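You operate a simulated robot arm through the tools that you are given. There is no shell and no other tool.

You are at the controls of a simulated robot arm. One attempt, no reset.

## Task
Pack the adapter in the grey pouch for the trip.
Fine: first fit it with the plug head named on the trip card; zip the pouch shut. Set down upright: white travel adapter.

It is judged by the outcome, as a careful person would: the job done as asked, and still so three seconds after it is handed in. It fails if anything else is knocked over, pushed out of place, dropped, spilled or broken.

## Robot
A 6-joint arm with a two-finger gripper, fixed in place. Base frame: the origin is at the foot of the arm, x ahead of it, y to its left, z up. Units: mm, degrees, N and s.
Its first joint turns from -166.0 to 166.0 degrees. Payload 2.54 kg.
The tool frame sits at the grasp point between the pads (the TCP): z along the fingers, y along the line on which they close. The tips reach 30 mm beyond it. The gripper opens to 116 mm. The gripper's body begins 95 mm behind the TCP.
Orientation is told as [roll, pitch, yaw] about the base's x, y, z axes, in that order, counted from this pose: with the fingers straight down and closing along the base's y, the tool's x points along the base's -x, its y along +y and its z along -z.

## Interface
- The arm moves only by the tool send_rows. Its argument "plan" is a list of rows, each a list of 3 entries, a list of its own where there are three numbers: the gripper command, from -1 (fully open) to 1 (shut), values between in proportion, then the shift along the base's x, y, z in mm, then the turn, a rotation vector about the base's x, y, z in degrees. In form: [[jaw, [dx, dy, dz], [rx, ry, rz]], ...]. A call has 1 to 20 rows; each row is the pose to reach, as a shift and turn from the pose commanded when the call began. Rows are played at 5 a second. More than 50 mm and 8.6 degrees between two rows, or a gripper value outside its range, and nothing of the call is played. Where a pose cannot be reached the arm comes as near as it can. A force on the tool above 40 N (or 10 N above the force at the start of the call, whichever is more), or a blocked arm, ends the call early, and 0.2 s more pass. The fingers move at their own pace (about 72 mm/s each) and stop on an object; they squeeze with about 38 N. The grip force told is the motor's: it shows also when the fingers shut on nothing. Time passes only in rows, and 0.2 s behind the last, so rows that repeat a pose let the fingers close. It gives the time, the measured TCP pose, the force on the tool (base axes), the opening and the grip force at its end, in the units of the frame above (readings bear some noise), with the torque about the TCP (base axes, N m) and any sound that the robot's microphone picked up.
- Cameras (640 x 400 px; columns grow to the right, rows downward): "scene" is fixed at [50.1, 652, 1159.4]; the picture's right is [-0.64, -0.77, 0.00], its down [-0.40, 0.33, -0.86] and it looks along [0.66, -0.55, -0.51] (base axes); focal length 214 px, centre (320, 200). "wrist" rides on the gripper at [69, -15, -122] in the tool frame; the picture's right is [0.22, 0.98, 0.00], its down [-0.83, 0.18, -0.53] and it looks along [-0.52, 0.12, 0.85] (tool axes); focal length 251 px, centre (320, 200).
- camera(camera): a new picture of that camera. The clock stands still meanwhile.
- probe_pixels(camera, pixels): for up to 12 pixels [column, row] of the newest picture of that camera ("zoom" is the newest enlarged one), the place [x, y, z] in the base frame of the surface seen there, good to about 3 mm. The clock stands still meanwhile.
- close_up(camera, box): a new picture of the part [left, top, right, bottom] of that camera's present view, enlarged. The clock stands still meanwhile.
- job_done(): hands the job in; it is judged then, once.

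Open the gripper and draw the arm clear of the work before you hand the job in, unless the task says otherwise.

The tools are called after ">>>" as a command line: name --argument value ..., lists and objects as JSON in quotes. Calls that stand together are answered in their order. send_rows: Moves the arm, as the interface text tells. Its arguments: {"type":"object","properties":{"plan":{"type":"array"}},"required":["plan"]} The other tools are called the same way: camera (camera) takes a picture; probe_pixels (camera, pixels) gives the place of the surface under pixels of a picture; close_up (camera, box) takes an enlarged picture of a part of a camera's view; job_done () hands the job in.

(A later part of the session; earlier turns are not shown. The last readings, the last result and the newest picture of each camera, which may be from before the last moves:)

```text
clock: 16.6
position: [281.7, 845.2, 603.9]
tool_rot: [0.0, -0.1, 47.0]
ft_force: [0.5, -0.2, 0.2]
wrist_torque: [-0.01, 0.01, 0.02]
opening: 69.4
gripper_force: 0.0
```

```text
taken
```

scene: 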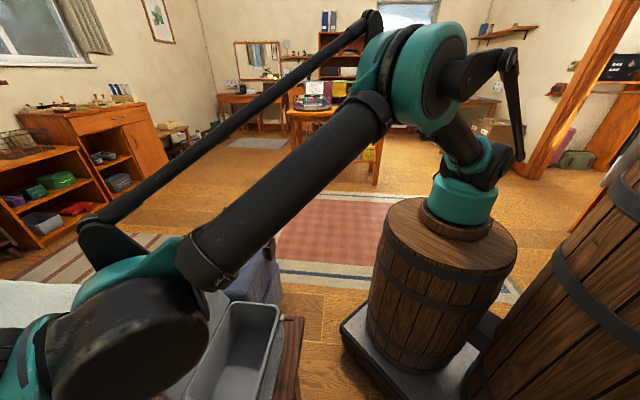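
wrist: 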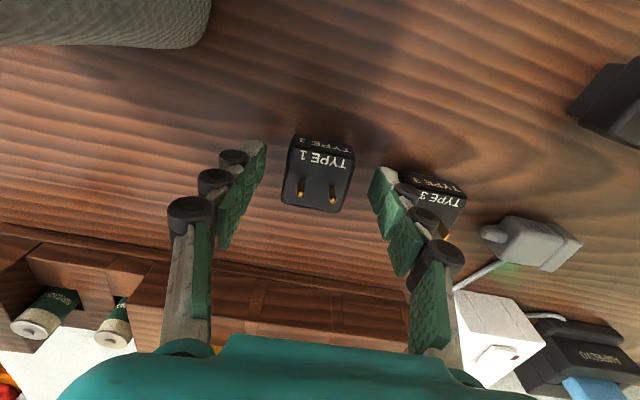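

The fingers straddle the head at z≈604, tips (~574) just above the tenon shoulder. I close the gripper on the head.

>>> send_rows --plan '[[1, [0, 0, 0], [0, 0, 0]], [1, [0, 0, 0], [0, 0, 0]], [1, [0, 0, 0], [0, 0, 0]], [1, [0, 0, 0], [0, 0, 0]]]'

>>> camera --camera "wrist"

>>> close_up --camera "wrist" --box '[220, 90, 420, 215]'

```text
clock: 17.6
position: [283.0, 842.5, 604.7]
tool_rot: [0.1, 0.0, 47.0]
ft_force: [0.3, 0.1, 2.6]
wrist_torque: [-0.03, -0.01, 0.05]
opening: 40.8
gripper_force: 38.6
```

```text
taken
```

wrist: 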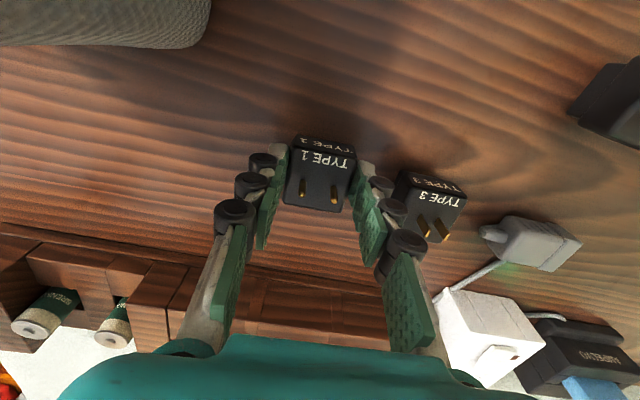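

```text
3.20 times, centred on (320, 152) of wrist
```

zoom: 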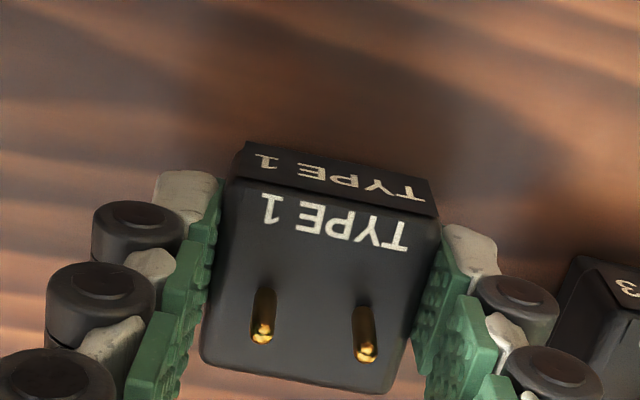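

The gripper holds the head (opening 40.8, grip 38.6 N). I lift straight up 110 mm, then carry it above the adapter, turning to its yaw.

>>> send_rows --plan '[[1, [0, 0, 10], [0, 0, 0]], [1, [0, 0, 30], [0, 0, 0]], [1, [0, 0, 60], [0, 0, 0]], [1, [0, 0, 90], [0, 0, 0]], [1, [0, 0, 110], [0, 0, 0]], [1, [-36, -21.3, 110], [0, 0, -1]], [1, [-72, -42.6, 110], [0, 0, -2]], [1, [-108, -63.9, 110], [0, 0, -3]], [1, [-144.1, -85.2, 110], [0, 0, -3.8]], [1, [-144.1, -85.2, 110], [0, 0, -3.8]], [1, [-144.1, -85.2, 110], [0, 0, -3.8]]]'

>>> camera --camera "wrist"

>>> send_rows --plan '[[1, [0, 0, 0], [0, 0, 0]]]'

>>> send_rows --plan '[[1, [0, 0, 0], [0, 0, 0]]]'

```text
clock: 20.0
position: [136.2, 758.8, 712.2]
tool_rot: [0.1, 0.0, 43.3]
ft_force: [0.4, 0.4, -0.1]
wrist_torque: [0.03, 0.01, 0.01]
opening: 40.6
gripper_force: 38.2
```

```text
taken
```

wrist: 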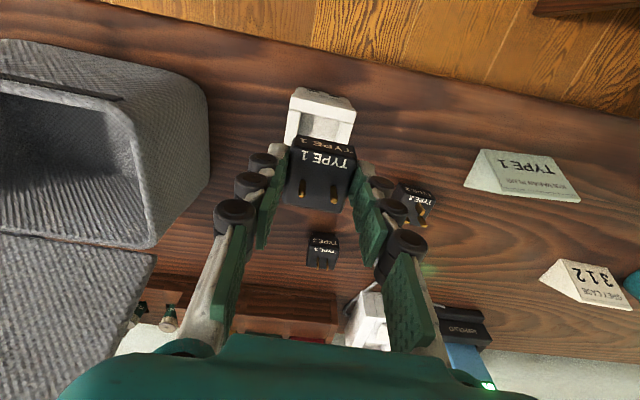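

```text
clock: 20.4
position: [136.6, 758.8, 712.1]
tool_rot: [0.2, 0.0, 43.3]
ft_force: [-0.4, 0.7, -0.3]
wrist_torque: [-0.01, -0.02, 0.01]
opening: 40.5
gripper_force: 37.7
```

```text
clock: 20.8
position: [136.3, 759.5, 712.8]
tool_rot: [0.1, 0.0, 43.2]
ft_force: [0.7, 0.6, 0.4]
wrist_torque: [0.02, 0.0, 0.0]
opening: 40.7
gripper_force: 37.8
```

The head hangs above the adapter; the adapter's rim shows at (320,115) just above the head in the picture. I zoom to measure relative alignment.

>>> close_up --camera "wrist" --box '[260, 75, 380, 225]'

>>> close_up --camera "wrist" --box '[270, 78, 366, 158]'

```text
2.67 times, centred on (320, 150) of wrist
```

zoom: 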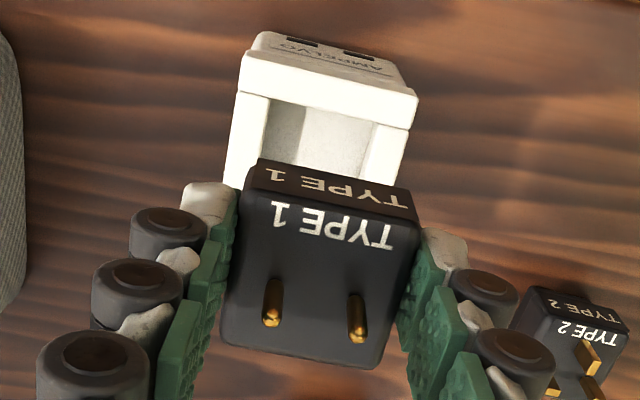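

```text
5.00 times, centred on (318, 118) of wrist
```

zoom: 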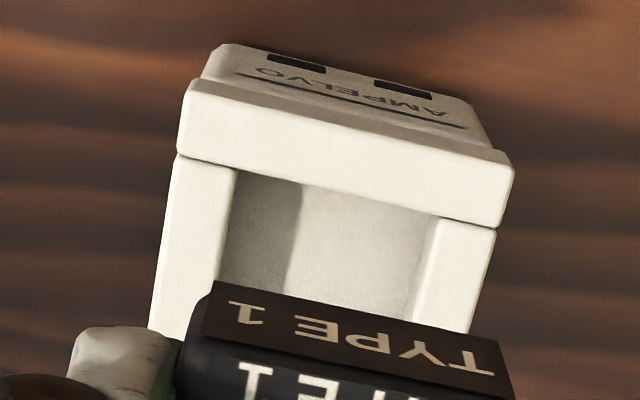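

The TYPE 3 head at (322,250) is seen more from the side here; I zoom on it to learn the tenon's shape under these heads.

>>> close_up --camera "wrist" --box '[300, 225, 346, 275]'

>>> close_up --camera "wrist" --box '[390, 175, 450, 235]'

```text
8.00 times, centred on (323, 250) of wrist
```

zoom: 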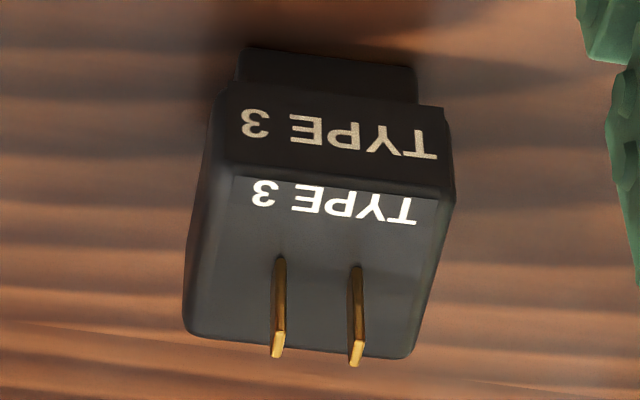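

```text
6.67 times, centred on (420, 205) of wrist
```

zoom: 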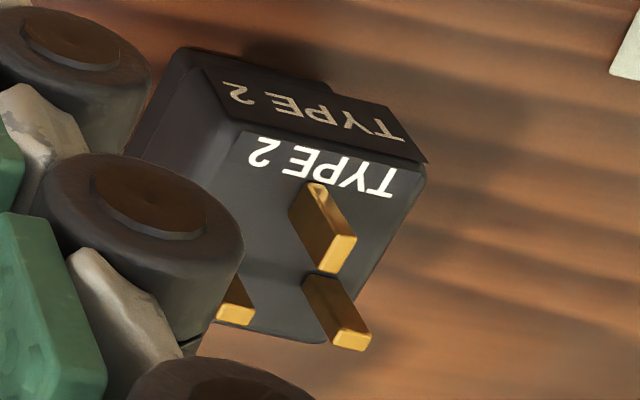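

I re-zoom on TYPE 3 and probe the heights of block and tenon.

>>> close_up --camera "wrist" --box '[300, 225, 346, 275]'

>>> probe_pixels --camera "zoom" --pixels '[[330, 102], [250, 92], [430, 112], [330, 88], [250, 78], [410, 95], [330, 60], [245, 52], [410, 70], [330, 165], [330, 200], [330, 45]]'

```text
8.00 times, centred on (323, 250) of wrist
```

zoom: 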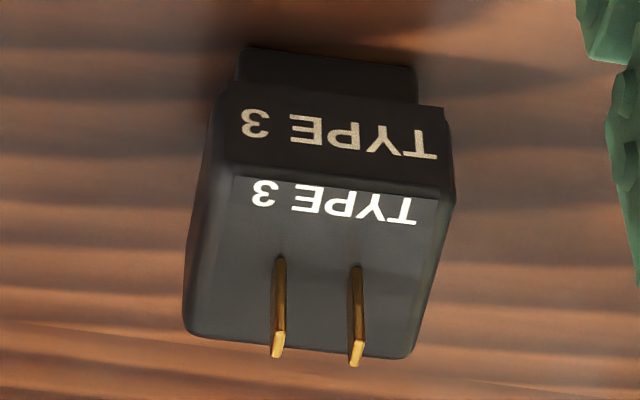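

```text
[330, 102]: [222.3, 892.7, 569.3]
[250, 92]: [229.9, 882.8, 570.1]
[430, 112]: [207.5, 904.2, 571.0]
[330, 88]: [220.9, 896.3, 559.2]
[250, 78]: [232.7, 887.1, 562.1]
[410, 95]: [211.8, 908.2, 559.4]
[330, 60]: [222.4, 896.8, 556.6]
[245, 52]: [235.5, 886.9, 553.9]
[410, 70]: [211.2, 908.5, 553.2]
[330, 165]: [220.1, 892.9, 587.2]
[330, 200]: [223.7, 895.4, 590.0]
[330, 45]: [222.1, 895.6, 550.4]
```

Tenon is about 34 mm wide and 18 mm tall, so contact with the rim comes at TCP z≈667. I lower to about 675 and compare tenon edges with the recess edges.

>>> send_rows --plan '[[1, [0, 0, -12], [0, 0, 0]], [1, [0, 0, -24], [0, 0, 0]], [1, [0, 0, -36], [0, 0, 0]], [1, [0, 0, -36], [0, 0, 0]]]'

>>> send_rows --plan '[[1, [0, 0, 0], [0, 0, 0]]]'

>>> camera --camera "wrist"

>>> close_up --camera "wrist" --box '[270, 95, 366, 155]'

```text
clock: 21.8
position: [136.8, 758.2, 677.1]
tool_rot: [0.1, 0.0, 43.2]
ft_force: [-0.7, 0.3, 0.2]
wrist_torque: [0.0, -0.03, -0.03]
opening: 40.7
gripper_force: 38.1
```

```text
clock: 22.2
position: [137.0, 757.4, 676.3]
tool_rot: [0.2, 0.0, 43.2]
ft_force: [0.4, 0.0, -0.3]
wrist_torque: [0.0, -0.02, 0.01]
opening: 40.7
gripper_force: 37.6
```

```text
taken
```

wrist: 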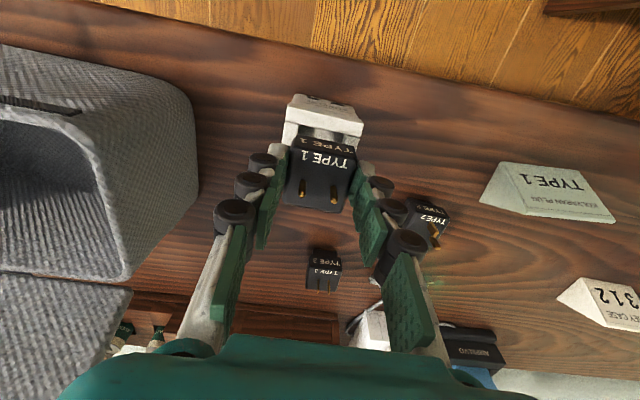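

```text
6.67 times, centred on (318, 125) of wrist
```

zoom: 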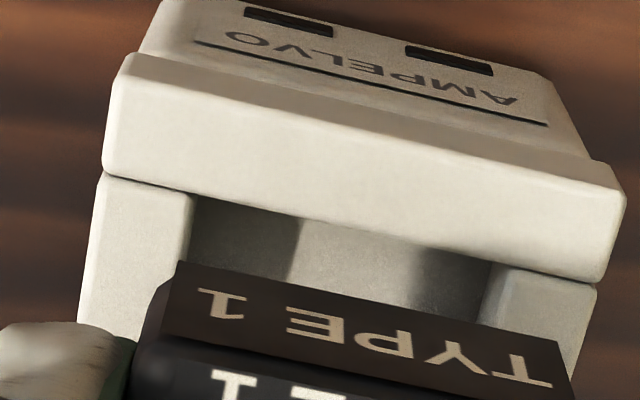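

I zoom further on left and right edges to compare plate and recess edges precisely.

>>> close_up --camera "wrist" --box '[280, 112, 320, 137]'

>>> close_up --camera "wrist" --box '[328, 125, 368, 150]'

>>> close_up --camera "wrist" --box '[272, 128, 368, 218]'

```text
16.00 times, centred on (300, 124) of wrist
```

zoom: 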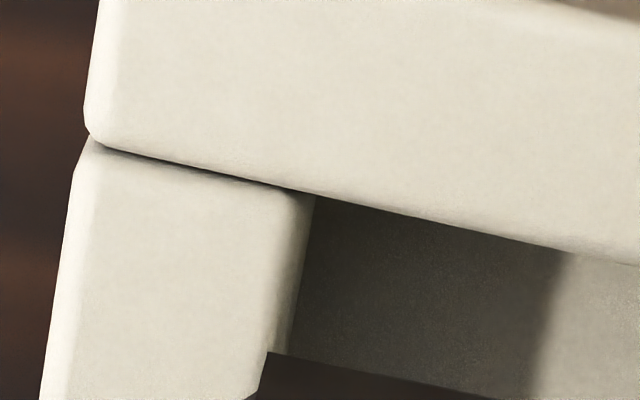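

```text
16.00 times, centred on (348, 138) of wrist
```

zoom: 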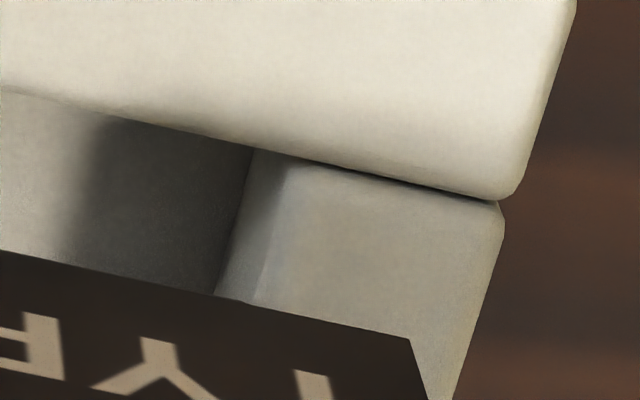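

```text
4.44 times, centred on (320, 173) of wrist
```

zoom: 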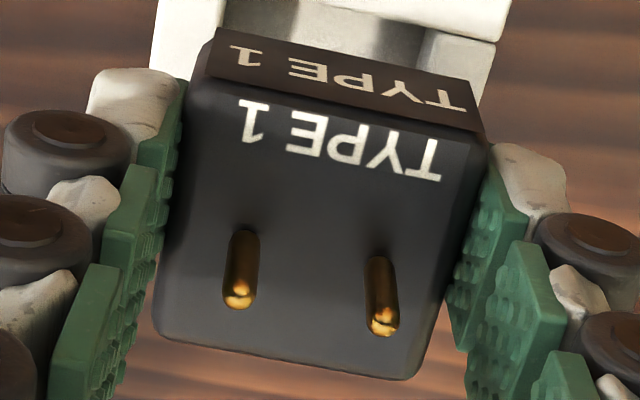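

Recess spans about −18…+18 and the head's block is centred within ~0.5 mm of it. I shift 0.5 mm and lower 12 mm so the tenon just starts into the recess, watching the force.

>>> send_rows --plan '[[1, [0.3, -0.4, -3], [0, 0, 0]], [1, [0.3, -0.4, -6], [0, 0, 0]], [1, [0.3, -0.4, -9], [0, 0, 0]], [1, [0.3, -0.4, -12], [0, 0, 0]], [1, [0.3, -0.4, -12], [0, 0, 0]]]'

>>> send_rows --plan '[[1, [0, 0, 0], [0, 0, 0]]]'

>>> close_up --camera "wrist" --box '[270, 95, 366, 155]'

```text
clock: 23.4
position: [135.6, 758.0, 664.5]
tool_rot: [0.2, 0.0, 43.2]
ft_force: [-2.8, 1.0, 23.9]
wrist_torque: [0.36, -0.28, 0.04]
opening: 40.9
gripper_force: 38.0
```

```text
clock: 23.8
position: [136.5, 757.2, 665.0]
tool_rot: [0.1, 0.0, 43.3]
ft_force: [-3.5, 0.6, 24.2]
wrist_torque: [0.36, -0.26, 0.07]
opening: 40.8
gripper_force: 38.2
```

```text
6.67 times, centred on (318, 125) of wrist
```

zoom: 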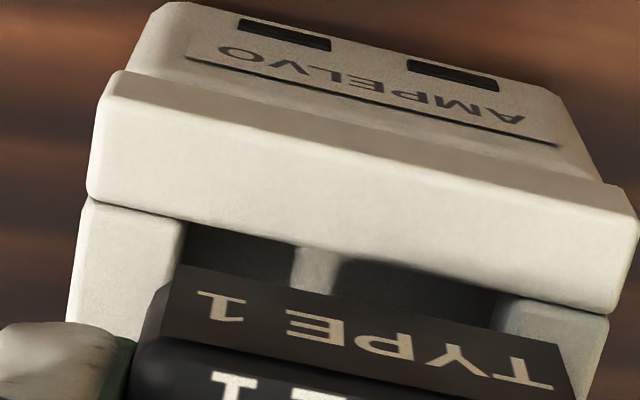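

Contact at z≈665 with 24 N; the torque places it on the recess's far (+q) edge, slightly toward the left. I lift 5 mm, shift about 1.3 mm toward the near side and 0.6 mm sideways, and try again gently.

>>> send_rows --plan '[[1, [0, 0, 5], [0, 0, 0]], [1, [-1.4, -0.45, 5], [0, 0, 0]], [1, [-1.4, -0.45, 2], [0, 0, 0]], [1, [-1.4, -0.45, 0], [0, 0, 0]], [1, [-1.4, -0.45, -2], [0, 0, 0]], [1, [-1.4, -0.45, -2], [0, 0, 0]]]'

>>> send_rows --plan '[[1, [0, 0, 0], [0, 0, 0]]]'

```text
clock: 25.2
position: [136.3, 758.4, 663.2]
tool_rot: [0.1, 0.0, 43.2]
ft_force: [1.0, -2.4, 0.0]
wrist_torque: [-0.04, 0.01, 0.01]
opening: 40.8
gripper_force: 38.3
```

```text
clock: 25.6
position: [136.4, 757.5, 661.9]
tool_rot: [0.2, 0.0, 43.1]
ft_force: [0.8, -0.7, -0.2]
wrist_torque: [-0.05, 0.01, 0.01]
opening: 40.7
gripper_force: 38.1
```

No contact force at z≈662.5 now, so the tenon has entered the recess. I continue down in small steps.

>>> send_rows --plan '[[1, [0, 0, -2], [0, 0, 0]], [1, [0, 0, -4], [0, 0, 0]], [1, [0, 0, -6], [0, 0, 0]], [1, [0, 0, -7], [0, 0, 0]], [1, [0, 0, -7], [0, 0, 0]]]'

>>> send_rows --plan '[[1, [0, 0, 0], [0, 0, 0]]]'

>>> close_up --camera "wrist" --box '[250, 85, 390, 225]'

```text
clock: 26.8
position: [136.3, 759.0, 655.3]
tool_rot: [0.0, 0.0, 43.2]
ft_force: [-0.9, 0.3, 0.6]
wrist_torque: [-0.02, -0.03, 0.02]
opening: 40.6
gripper_force: 37.9
```

```text
clock: 27.2
position: [135.4, 758.5, 656.0]
tool_rot: [0.1, 0.0, 43.3]
ft_force: [0.4, 0.1, -0.7]
wrist_torque: [-0.04, 0.01, 0.02]
opening: 40.7
gripper_force: 38.0
```

```text
2.86 times, centred on (320, 155) of wrist
```

zoom: 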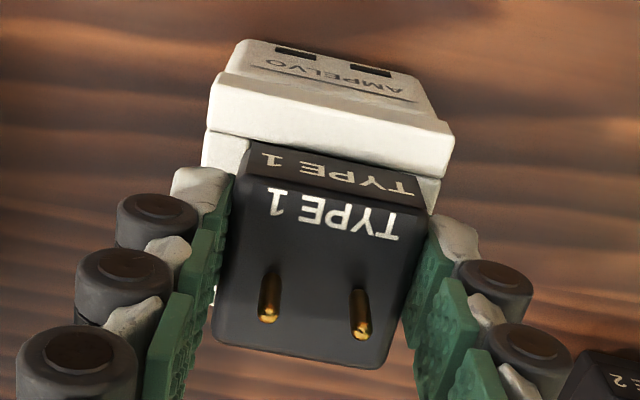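

Still free at z≈655.6. I keep lowering 1 mm per row until it seats.

>>> send_rows --plan '[[1, [0, 0, -1], [0, 0, 0]], [1, [0, 0, -2], [0, 0, 0]], [1, [0, 0, -3], [0, 0, 0]], [1, [0, 0, -4], [0, 0, 0]], [1, [0, 0, -4], [0, 0, 0]]]'

>>> send_rows --plan '[[1, [0, 0, 0], [0, 0, 0]]]'

```text
clock: 28.4
position: [135.9, 758.3, 652.1]
tool_rot: [0.1, 0.0, 43.2]
ft_force: [-1.2, 1.3, 5.1]
wrist_torque: [-0.04, 0.12, -0.05]
opening: 40.6
gripper_force: 38.0
```

```text
clock: 28.8
position: [136.2, 758.0, 650.7]
tool_rot: [0.1, 0.0, 43.1]
ft_force: [-1.4, 0.8, 6.0]
wrist_torque: [0.0, 0.13, -0.02]
opening: 40.5
gripper_force: 37.9
```

Force begins (5–6 N) near z≈651.5, close to the expected seat height. I press a little further to be sure it is home.

>>> send_rows --plan '[[1, [0, 0, -0.7], [0, 0, 0]], [1, [0, 0, -1.4], [0, 0, 0]], [1, [0, 0, -2.0], [0, 0, 0]], [1, [0, 0, -2.0], [0, 0, 0]]]'

>>> close_up --camera "wrist" --box '[250, 85, 390, 225]'

```text
clock: 29.8
position: [135.5, 759.0, 650.0]
tool_rot: [0.1, 0.1, 43.2]
ft_force: [2.2, 0.8, 26.7]
wrist_torque: [-0.07, -0.02, -0.02]
opening: 40.6
gripper_force: 38.4
```

```text
2.86 times, centred on (320, 155) of wrist
```

zoom: 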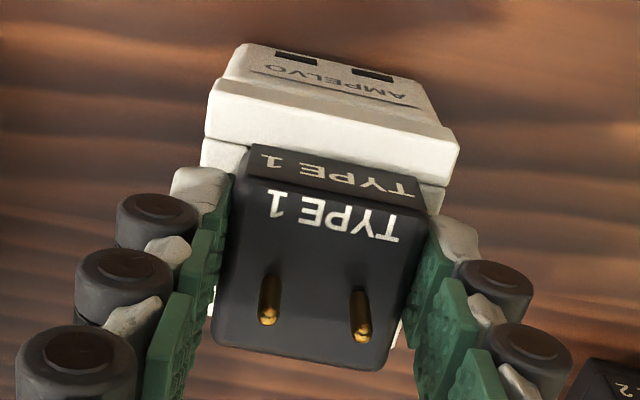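

Seated evenly (26.7 N, no torque), but no click yet. I press up to near 38 N to see whether there's a snap.

>>> send_rows --plan '[[1, [0, 0, -0.5], [0, 0, 0]], [1, [0, 0, -1.0], [0, 0, 0]], [1, [0, 0, -1.0], [0, 0, 0]]]'

```text
clock: 30.6
position: [135.9, 757.7, 648.7]
tool_rot: [0.1, 0.1, 43.1]
ft_force: [1.7, 3.2, 25.6]
wrist_torque: [0.09, -0.02, 0.04]
opening: 40.6
gripper_force: 38.0
```

The force plateaued at ~26 N (slipping in the grip), so the head is home. I open the fingers and back straight up, then inspect.

>>> send_rows --plan '[[0.1, [0, 0, 2], [0, 0, 0]], [-0.1, [0, 0, 2], [0, 0, 0]], [-0.2, [0, 0, 2], [0, 0, 0]], [-0.2, [0, 0, 20], [0, 0, 0]], [-0.2, [0, 0, 50], [0, 0, 0]], [-0.2, [0, 0, 80], [0, 0, 0]], [-0.2, [0, 0, 80], [0, 0, 0]]]'

>>> camera --camera "wrist"

>>> close_up --camera "wrist" --box '[260, 85, 380, 195]'

```text
clock: 32.2
position: [136.3, 758.4, 728.2]
tool_rot: [0.0, 0.0, 43.2]
ft_force: [-0.9, -0.7, 0.3]
wrist_torque: [0.03, 0.01, -0.01]
opening: 69.7
gripper_force: 0.0
```

```text
taken
```

wrist: 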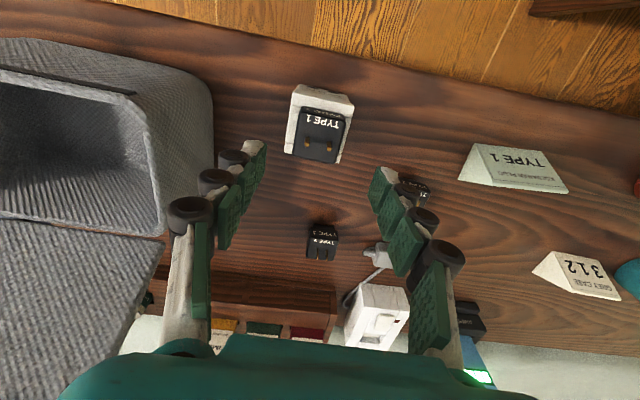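

```text
3.64 times, centred on (320, 140) of wrist
```

zoom: 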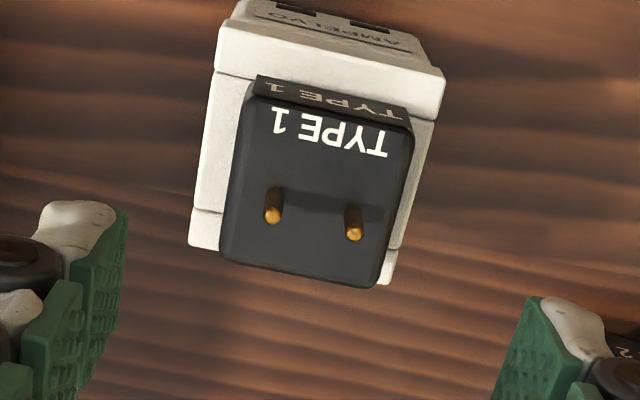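

The head now sits on the adapter. I probe its top, the pins, and the rim to check how deep it seated.

>>> probe_pixels --camera "wrist" --pixels '[[320, 132], [310, 128], [330, 145], [309, 145], [331, 149], [295, 110], [350, 108], [290, 145], [318, 112], [330, 115], [300, 95], [320, 100]]'

>>> close_up --camera "wrist" --box '[280, 80, 360, 130]'

```text
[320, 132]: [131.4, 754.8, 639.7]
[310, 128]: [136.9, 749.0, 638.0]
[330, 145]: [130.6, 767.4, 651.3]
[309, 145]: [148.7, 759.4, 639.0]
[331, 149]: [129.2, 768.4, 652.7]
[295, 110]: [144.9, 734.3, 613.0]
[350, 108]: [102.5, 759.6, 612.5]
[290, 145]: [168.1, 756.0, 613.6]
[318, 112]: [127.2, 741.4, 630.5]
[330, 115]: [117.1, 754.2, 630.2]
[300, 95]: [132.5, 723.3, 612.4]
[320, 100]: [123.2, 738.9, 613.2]
```

```text
8.00 times, centred on (320, 105) of wrist
```

zoom: 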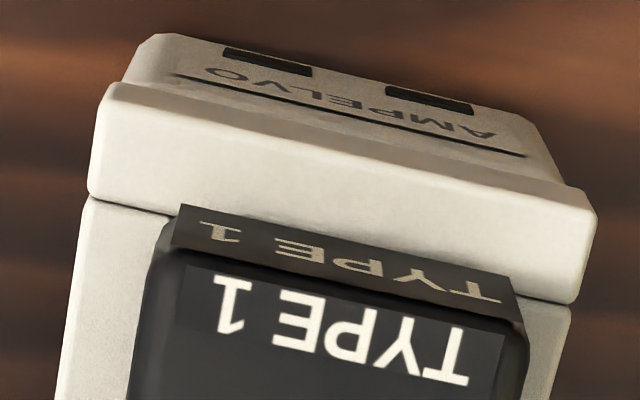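

The head's top is at z≈639 = recess floor + head height, so it is fully home. Now I lower with an 80 mm opening around the adapter's collar (TCP z≈602).

>>> send_rows --plan '[[-0.38, [1, 1, -20], [0, 0, 0]], [-0.38, [1, 1, -45], [0, 0, 0]], [-0.38, [1, 1, -70], [0, 0, 0]], [-0.38, [1, 1, -95], [0, 0, 0]], [-0.38, [1, 1, -115], [0, 0, 0]], [-0.38, [1, 1, -126], [0, 0, 0]], [-0.38, [1, 1, -126], [0, 0, 0]]]'

>>> camera --camera "wrist"

>>> close_up --camera "wrist" --box '[220, 120, 420, 260]'

```text
clock: 33.8
position: [137.0, 759.6, 603.1]
tool_rot: [0.1, 0.0, 43.2]
ft_force: [0.3, 0.5, -0.7]
wrist_torque: [0.0, -0.01, 0.01]
opening: 79.8
gripper_force: 0.0
```

```text
taken
```

wrist: 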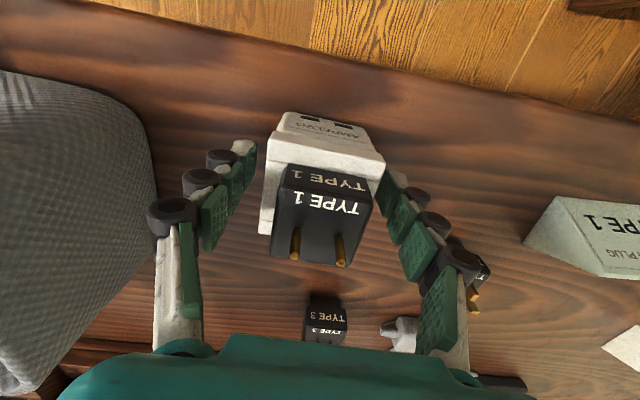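

```text
2.86 times, centred on (320, 190) of wrist
```

zoom: 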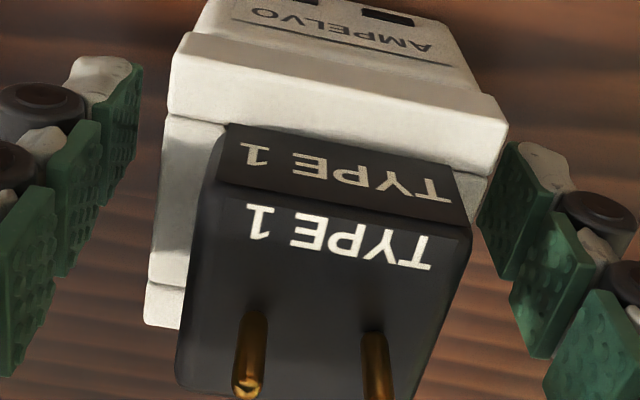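

The fingers straddle the collar cleanly. I close on the adapter.

>>> send_rows --plan '[[1, [0, 0, 0], [0, 0, 0]], [1, [0, 0, 0], [0, 0, 0]], [1, [0, 0, 0], [0, 0, 0]], [1, [0, 0, 0], [0, 0, 0]]]'

>>> camera --camera "wrist"

```text
clock: 34.8
position: [137.3, 760.0, 602.0]
tool_rot: [0.1, -0.1, 43.2]
ft_force: [-0.1, 0.4, 2.2]
wrist_torque: [-0.02, -0.03, 0.01]
opening: 57.1
gripper_force: 38.0
```

```text
taken
```

wrist: 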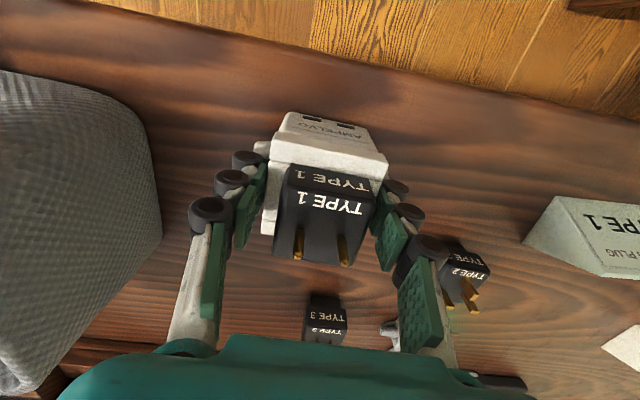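

Holding the adapter (57.1 mm, 38 N). I lift it straight up 160 mm and carry it over the pouch's centre at about (329.5,638.5).

>>> send_rows --plan '[[1, [0, 0, 10], [0, 0, 0]], [1, [0, 0, 40], [0, 0, 0]], [1, [0, 0, 80], [0, 0, 0]], [1, [0, 0, 120], [0, 0, 0]], [1, [0, 0, 160], [0, 0, 0]], [1, [38, -24, 160], [0, 0, 0.4]], [1, [76, -48, 160], [0, 0, 0.8]], [1, [114, -72, 160], [0, 0, 1.2]], [1, [152, -96, 160], [0, 0, 1.6]], [1, [192.2, -121.5, 160], [0, 0, 1.8]], [1, [192.2, -121.5, 160], [0, 0, 1.8]], [1, [192.2, -121.5, 160], [0, 0, 1.8]]]'

>>> camera --camera "wrist"

>>> camera --camera "scene"

```text
clock: 37.4
position: [330.6, 639.4, 763.2]
tool_rot: [0.0, 0.1, 45.0]
ft_force: [-0.3, -1.0, -2.0]
wrist_torque: [0.0, 0.0, 0.03]
opening: 57.0
gripper_force: 38.0
```

```text
taken
```

wrist: 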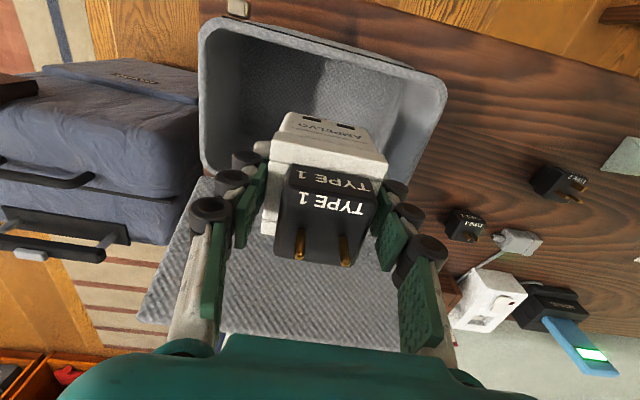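

```text
taken
```

scene: 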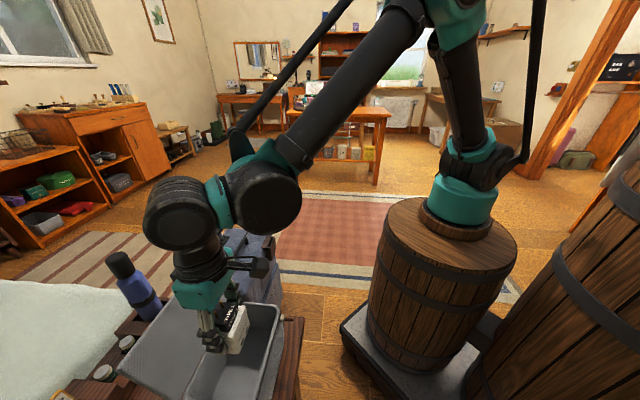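

The head stays firmly in the adapter. I probe the pouch rim from here to check centring before lowering.

>>> probe_pixels --camera "wrist" --pixels '[[320, 44], [320, 50], [250, 28], [203, 100], [432, 120], [400, 66], [300, 90], [240, 120], [390, 120], [360, 80], [215, 178], [412, 185]]'

>>> close_up --camera "wrist" --box '[180, 0, 480, 200]'

```text
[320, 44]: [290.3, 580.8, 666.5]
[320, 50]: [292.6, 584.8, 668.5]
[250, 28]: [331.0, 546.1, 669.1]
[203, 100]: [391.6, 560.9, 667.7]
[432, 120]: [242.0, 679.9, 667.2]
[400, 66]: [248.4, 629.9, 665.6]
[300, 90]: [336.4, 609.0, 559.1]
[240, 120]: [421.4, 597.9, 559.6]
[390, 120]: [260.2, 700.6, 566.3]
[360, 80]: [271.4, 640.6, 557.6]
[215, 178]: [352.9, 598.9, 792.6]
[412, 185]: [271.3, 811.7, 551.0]
```

```text
2.00 times, centred on (330, 100) of wrist
```

zoom: 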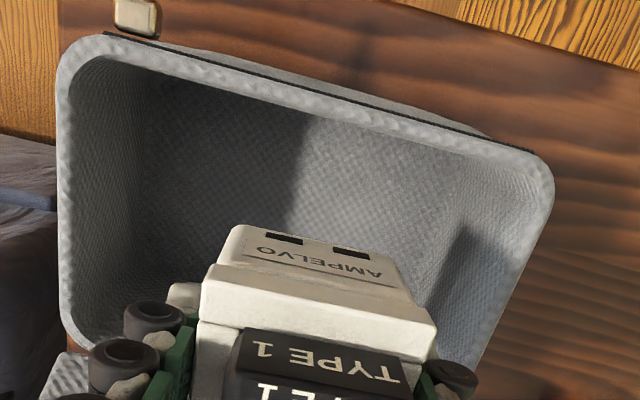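

The rim actually spans v≈616–739 (centre ≈677), so I shift 8 mm toward the near side, then lower into the pouch to about 12 mm above its floor.

>>> send_rows --plan '[[1, [-5.7, -5.7, 0], [0, 0, 0]], [1, [-5.7, -5.7, -25], [0, 0, 0]], [1, [-5.7, -5.7, -50], [0, 0, 0]], [1, [-5.7, -5.7, -75], [0, 0, 0]], [1, [-5.7, -5.7, -100], [0, 0, 0]], [1, [-5.7, -5.7, -120], [0, 0, 0]], [1, [-5.7, -5.7, -138], [0, 0, 0]], [1, [-5.7, -5.7, -138], [0, 0, 0]]]'

>>> camera --camera "wrist"

```text
clock: 39.2
position: [323.0, 631.8, 625.2]
tool_rot: [0.0, -0.1, 44.9]
ft_force: [-0.3, 0.5, -3.0]
wrist_torque: [0.01, 0.03, -0.02]
opening: 56.8
gripper_force: 38.5
```

```text
taken
```

wrist: 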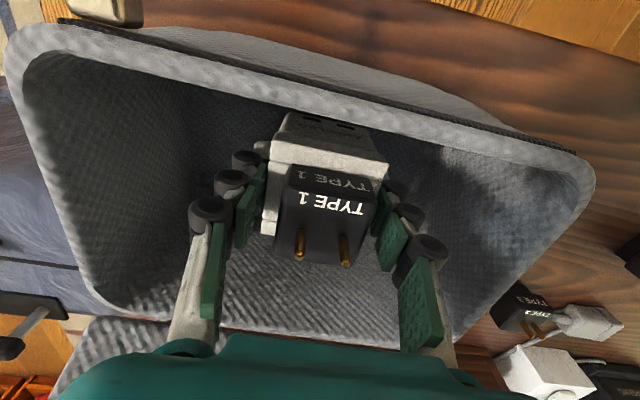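

The adapter is well clear of all pouch walls, bottom about 12 mm above the floor. I lower in small steps until it touches.

>>> send_rows --plan '[[1, [0, 0, -3], [0, 0, 0]], [1, [0, 0, -6], [0, 0, 0]], [1, [0, 0, -9], [0, 0, 0]], [1, [0, 0, -10.5], [0, 0, 0]], [1, [0, 0, -10.5], [0, 0, 0]]]'

>>> send_rows --plan '[[1, [0, 0, 0], [0, 0, 0]]]'

```text
clock: 40.4
position: [322.1, 631.5, 613.3]
tool_rot: [0.1, 0.0, 44.9]
ft_force: [-0.4, 0.3, -3.0]
wrist_torque: [0.0, 0.03, 0.01]
opening: 57.2
gripper_force: 38.2
```

```text
clock: 40.8
position: [322.8, 631.7, 612.6]
tool_rot: [0.0, 0.1, 45.0]
ft_force: [0.4, -0.2, -1.6]
wrist_torque: [-0.06, 0.0, -0.04]
opening: 56.9
gripper_force: 37.5
```

No floor contact yet at z≈613. I continue 1 mm at a time.

>>> send_rows --plan '[[1, [0, 0, -1], [0, 0, 0]], [1, [0, 0, -2], [0, 0, 0]], [1, [0, 0, -2], [0, 0, 0]]]'

>>> send_rows --plan '[[1, [0, 0, -1], [0, 0, 0]], [1, [0, 0, -1], [0, 0, 0]]]'

```text
clock: 41.6
position: [323.5, 631.8, 611.9]
tool_rot: [0.2, 0.0, 45.0]
ft_force: [0.3, 0.1, -1.9]
wrist_torque: [0.03, 0.0, -0.03]
opening: 56.9
gripper_force: 37.7
```

```text
clock: 42.2
position: [322.9, 632.2, 610.6]
tool_rot: [0.1, 0.0, 45.0]
ft_force: [0.2, 0.3, -1.7]
wrist_torque: [-0.03, -0.01, 0.0]
opening: 56.9
gripper_force: 37.9
```

>>> send_rows --plan '[[1, [0, 0, -1], [0, 0, 0]], [1, [0, 0, -1], [0, 0, 0]]]'

>>> send_rows --plan '[[1, [0, 0, -1], [0, 0, 0]], [1, [0, 0, -1], [0, 0, 0]]]'

>>> close_up --camera "wrist" --box '[200, 80, 440, 280]'

```text
clock: 42.8
position: [323.9, 630.7, 609.9]
tool_rot: [0.1, 0.0, 45.0]
ft_force: [2.0, 4.5, 25.1]
wrist_torque: [0.14, -0.03, 0.01]
opening: 57.3
gripper_force: 37.9
```

```text
clock: 43.4
position: [322.8, 630.8, 608.9]
tool_rot: [0.1, 0.1, 45.1]
ft_force: [-4.5, 3.1, 25.4]
wrist_torque: [0.11, 0.13, 0.01]
opening: 57.0
gripper_force: 37.6
```

```text
2.00 times, centred on (320, 180) of wrist
```

zoom: 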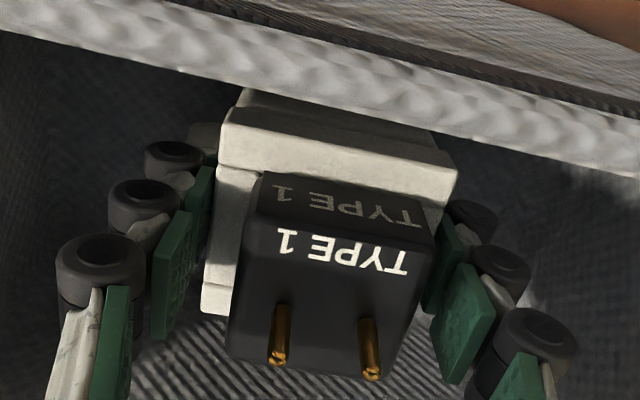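

It rests on the pouch floor (25 N). I ease up 1.5 mm, open to about 78 mm, and rise straight out.

>>> send_rows --plan '[[1, [0, 0, 1.5], [0, 0, 0]], [0.0, [0, 0, 1.5], [0, 0, 0]], [-0.35, [0, 0, 1.5], [0, 0, 0]], [-0.35, [0, 0, 1.5], [0, 0, 0]], [-0.35, [0, 0, 20], [0, 0, 0]], [-0.35, [0, 0, 50], [0, 0, 0]], [-0.35, [0, 0, 90], [0, 0, 0]], [-0.35, [0, 0, 135], [0, 0, 0]], [-0.35, [0, 0, 180], [0, 0, 0]], [-0.35, [0, 0, 180], [0, 0, 0]]]'

>>> camera --camera "wrist"

>>> camera --camera "scene"

```text
clock: 45.6
position: [322.4, 631.5, 789.4]
tool_rot: [0.1, 0.0, 45.1]
ft_force: [-0.6, -0.7, -0.7]
wrist_torque: [0.0, -0.01, 0.07]
opening: 78.7
gripper_force: 0.1
```

```text
taken
```

wrist: 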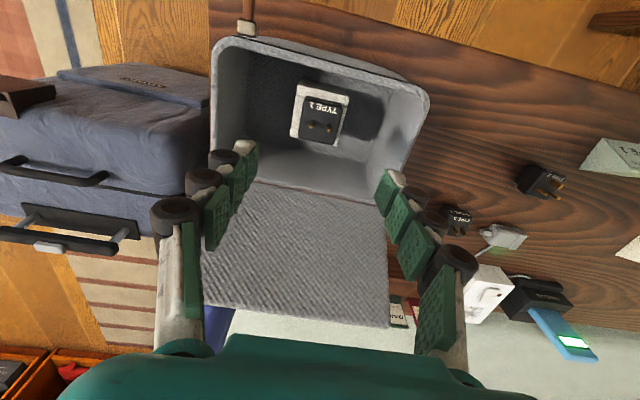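

```text
taken
```

scene: 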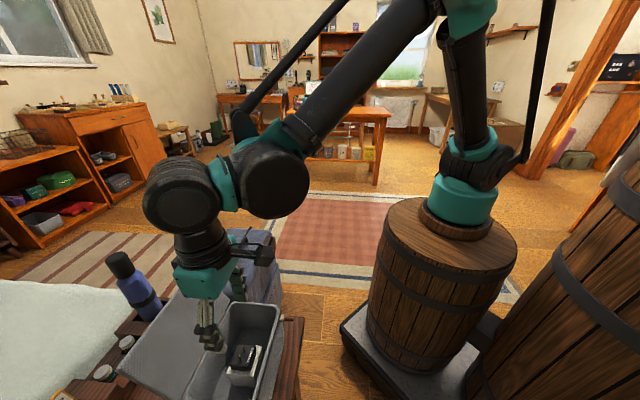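

The adapter stands upright in the pouch with the TYPE 1 head. I zoom to confirm and check heights against the rim, and look at the slider and lid.

>>> close_up --camera "wrist" --box '[200, 0, 440, 190]'

>>> probe_pixels --camera "wrist" --pixels '[[322, 115], [312, 122], [329, 126], [300, 100], [345, 110], [250, 28], [247, 8], [320, 52], [430, 100], [212, 100], [300, 300], [380, 320]]'

>>> close_up --camera "wrist" --box '[210, 0, 290, 50]'

```text
2.11 times, centred on (320, 95) of wrist
```

zoom: 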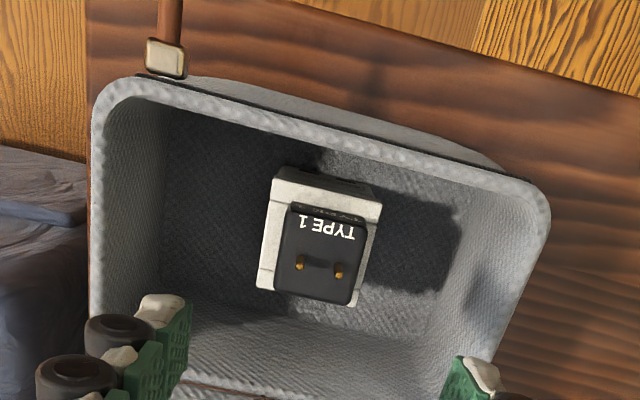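

```text
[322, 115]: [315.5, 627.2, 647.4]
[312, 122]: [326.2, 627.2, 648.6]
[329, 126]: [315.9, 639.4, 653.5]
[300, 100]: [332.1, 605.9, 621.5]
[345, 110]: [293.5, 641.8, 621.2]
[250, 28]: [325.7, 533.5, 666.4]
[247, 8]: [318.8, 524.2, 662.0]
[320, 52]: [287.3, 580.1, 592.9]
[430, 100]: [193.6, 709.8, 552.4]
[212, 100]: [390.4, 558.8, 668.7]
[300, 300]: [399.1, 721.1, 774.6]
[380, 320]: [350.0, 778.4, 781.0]
```

```text
8.00 times, centred on (250, 25) of wrist
```

zoom: 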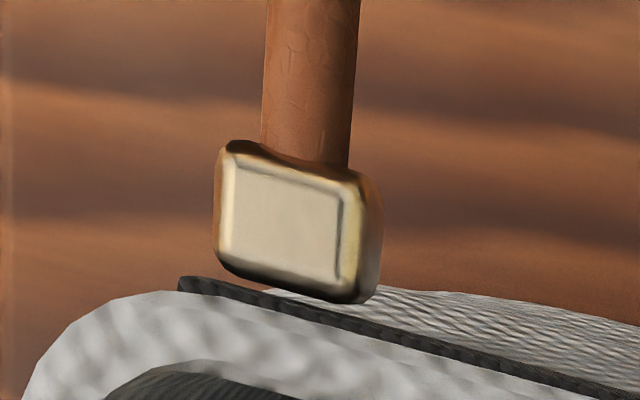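

The slider's metal block is at (325.7,533.5,666) with a leather pull pointing outward. First the lid: I shut the fingers, rise over it, and go to a place behind it (v≈845).

>>> send_rows --plan '[[1, [0, 0, 35], [0, 0, 0]], [1, [0, 0, 75], [0, 0, 0]], [1, [30, 29, 80], [0, 0, 0]], [1, [60, 58, 80], [0, 0, 0]], [1, [90, 87, 80], [0, 0, 0]], [1, [123, 118, 80], [0, 0, 0]], [1, [123, 118, 80], [0, 0, 0]]]'

>>> camera --camera "wrist"

>>> camera --camera "scene"

```text
clock: 47.2
position: [445.5, 749.3, 868.0]
tool_rot: [0.1, 0.0, 44.9]
ft_force: [-0.4, -0.6, 0.0]
wrist_torque: [-0.01, -0.02, 0.01]
opening: 0.0
gripper_force: 28.7
```

```text
taken
```

wrist: 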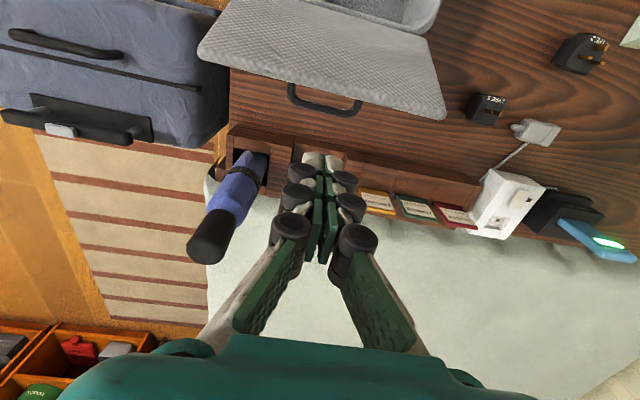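

```text
taken
```

scene: 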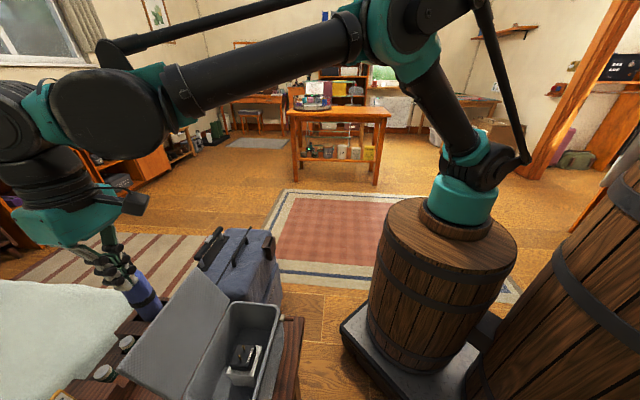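

There is a black handle at (325,97) on the lid's outer side. I zoom and probe it, and check what lies below the fingers.

>>> close_up --camera "wrist" --box '[190, 0, 460, 170]'

>>> probe_pixels --camera "wrist" --pixels '[[292, 95], [325, 105], [360, 105], [290, 86], [360, 97], [205, 50], [440, 110], [320, 75], [330, 130], [325, 155], [215, 235], [245, 170]]'

```text
2.35 times, centred on (325, 85) of wrist
```

zoom: 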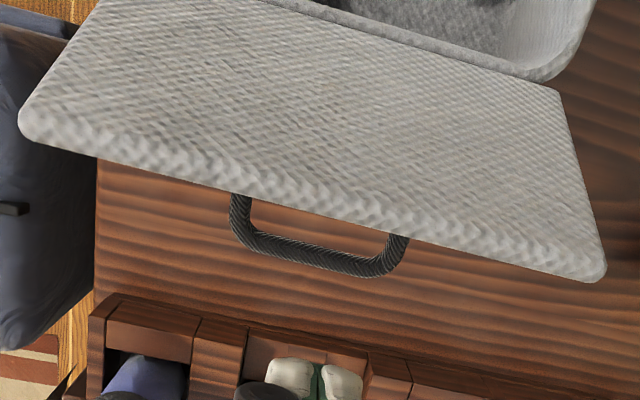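

```text
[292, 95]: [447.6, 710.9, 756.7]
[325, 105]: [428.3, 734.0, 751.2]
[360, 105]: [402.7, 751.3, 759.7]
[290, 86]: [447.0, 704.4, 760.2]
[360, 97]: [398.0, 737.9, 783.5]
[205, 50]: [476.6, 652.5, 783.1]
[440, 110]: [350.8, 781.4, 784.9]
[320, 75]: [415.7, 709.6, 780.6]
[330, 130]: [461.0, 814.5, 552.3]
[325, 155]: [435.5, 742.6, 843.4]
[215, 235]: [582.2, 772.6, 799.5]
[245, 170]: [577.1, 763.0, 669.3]
```

The handle occupies u≈186–247 on the lid's outer face, so I'll push beside it at u≈275. I move there behind the lid and lower to TCP z≈790.

>>> send_rows --plan '[[1, [-21, 21, 0], [0, 0, 0]], [1, [-42.5, 42.7, 0], [0, 0, 0]], [1, [-42.5, 42.7, -25], [0, 0, 0]], [1, [-42.5, 42.7, -50], [0, 0, 0]], [1, [-42.5, 42.7, -78], [0, 0, 0]], [1, [-42.5, 42.7, -78], [0, 0, 0]]]'

>>> camera --camera "wrist"

>>> camera --camera "scene"

```text
clock: 48.6
position: [402.4, 792.4, 791.4]
tool_rot: [0.0, 0.1, 45.0]
ft_force: [-0.4, 0.9, -0.4]
wrist_torque: [-0.01, 0.02, -0.02]
opening: 0.3
gripper_force: 28.8
```

```text
taken
```

wrist: 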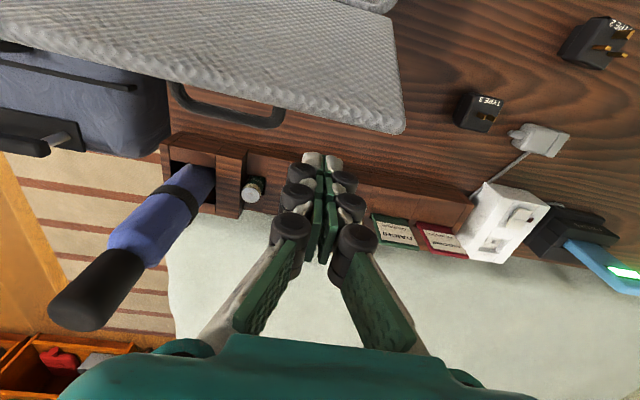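

```text
taken
```

scene: 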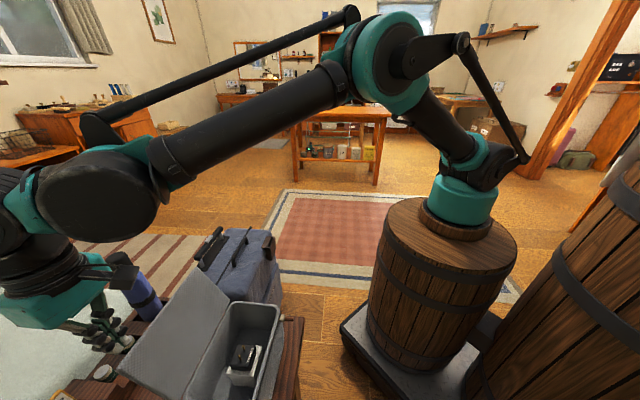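

Fingers are behind the lid, right of the handle. I push toward the pouch in 10 mm steps and watch the force.

>>> send_rows --plan '[[1, [-7.1, -7.1, 0], [0, 0, 0]], [1, [-14.1, -14.1, 0], [0, 0, 0]], [1, [-21.2, -21.2, 0], [0, 0, 0]], [1, [-28.3, -28.3, 0], [0, 0, 0]], [1, [-35.4, -35.4, 0], [0, 0, 0]], [1, [-42.4, -42.4, 0], [0, 0, 0]]]'

>>> camera --camera "wrist"

>>> camera --camera "scene"

```text
clock: 50.0
position: [360.8, 750.1, 791.0]
tool_rot: [0.2, 0.0, 45.0]
ft_force: [2.2, 1.5, 5.3]
wrist_torque: [-0.07, 0.07, 0.03]
opening: 6.2
gripper_force: 29.2
```

```text
taken
```

wrist: 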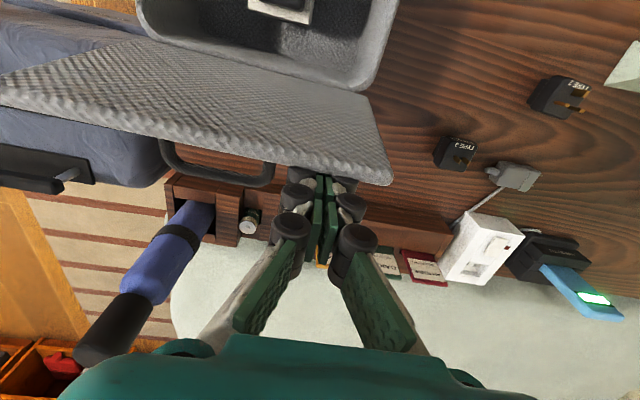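

```text
taken
```

scene: 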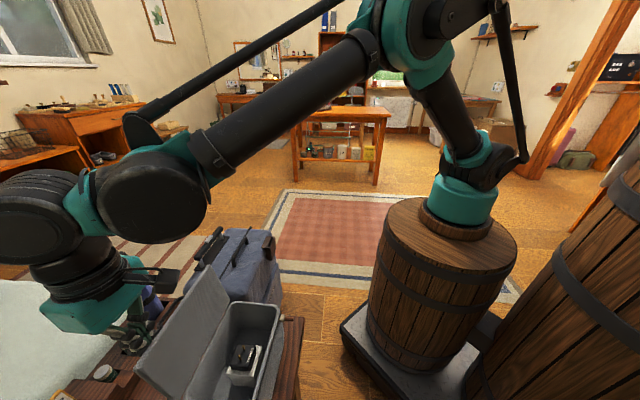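

The lid is rising with low force (≈5 N), though the fingers were spread to 6 mm. I look closer at the contact.

>>> close_up --camera "wrist" --box '[250, 110, 410, 250]'

>>> close_up --camera "scene" --box '[90, 240, 300, 400]'

>>> probe_pixels --camera "wrist" --pixels '[[380, 175], [330, 165], [200, 130], [50, 100], [360, 110], [250, 80], [320, 170], [345, 172]]'

```text
2.86 times, centred on (330, 180) of wrist
```

zoom: 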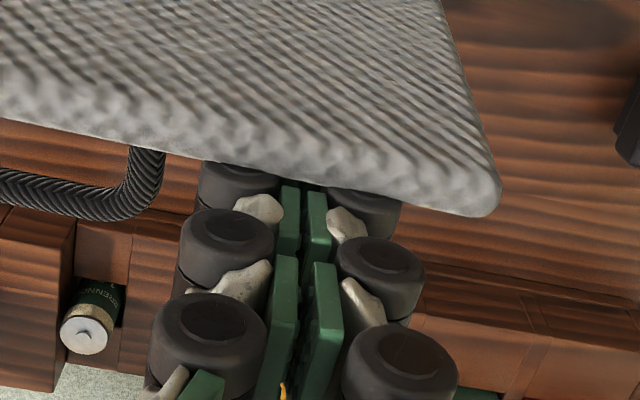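

```text
2.50 times, centred on (195, 320) of scene
```

zoom: 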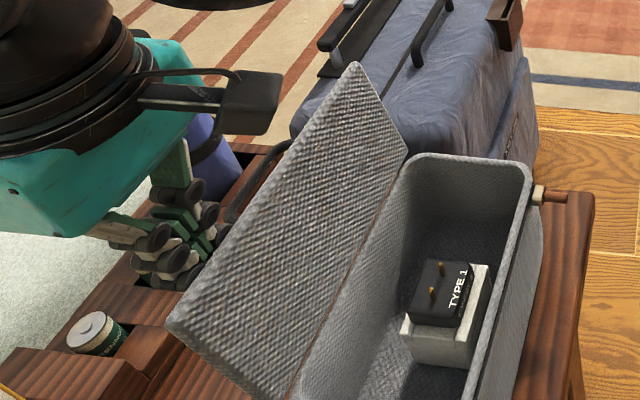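

```text
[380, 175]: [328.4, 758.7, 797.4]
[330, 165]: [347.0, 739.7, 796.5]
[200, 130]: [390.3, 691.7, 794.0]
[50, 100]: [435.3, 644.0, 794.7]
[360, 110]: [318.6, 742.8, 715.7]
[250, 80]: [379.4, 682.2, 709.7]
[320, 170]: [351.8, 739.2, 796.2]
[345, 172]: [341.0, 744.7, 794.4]
```

The lid edge is now at v≈769, z≈797 (about 77° from the far side). I continue pushing past vertical.

>>> send_rows --plan '[[1, [-7.1, -7.1, 0], [0, 0, 0]], [1, [-14.1, -14.1, 0], [0, 0, 0]], [1, [-21.2, -21.2, 0], [0, 0, 0]], [1, [-28.3, -28.3, 0], [0, 0, 0]]]'

>>> camera --camera "wrist"

>>> close_up --camera "scene" --box '[90, 200, 330, 400]'

```text
clock: 50.5
position: [350.3, 740.4, 793.4]
tool_rot: [0.0, -0.1, 45.0]
ft_force: [1.7, 1.8, 17.4]
wrist_torque: [-0.13, 0.08, 0.04]
opening: 5.9
gripper_force: 28.6
stopped in row 2: the force on the tool passed its limit at 46 N (the readings are from after the stop); the commanded pose is now the measured one
```

```text
taken
```

wrist: 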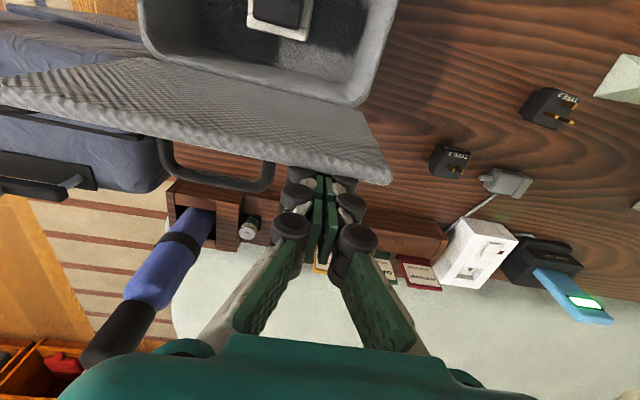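

```text
2.00 times, centred on (210, 300) of scene
```

zoom: 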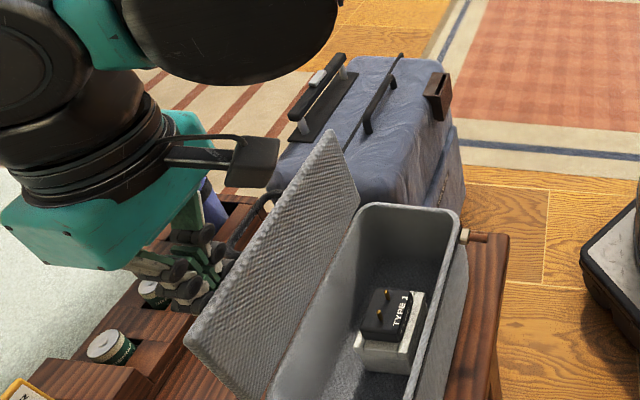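

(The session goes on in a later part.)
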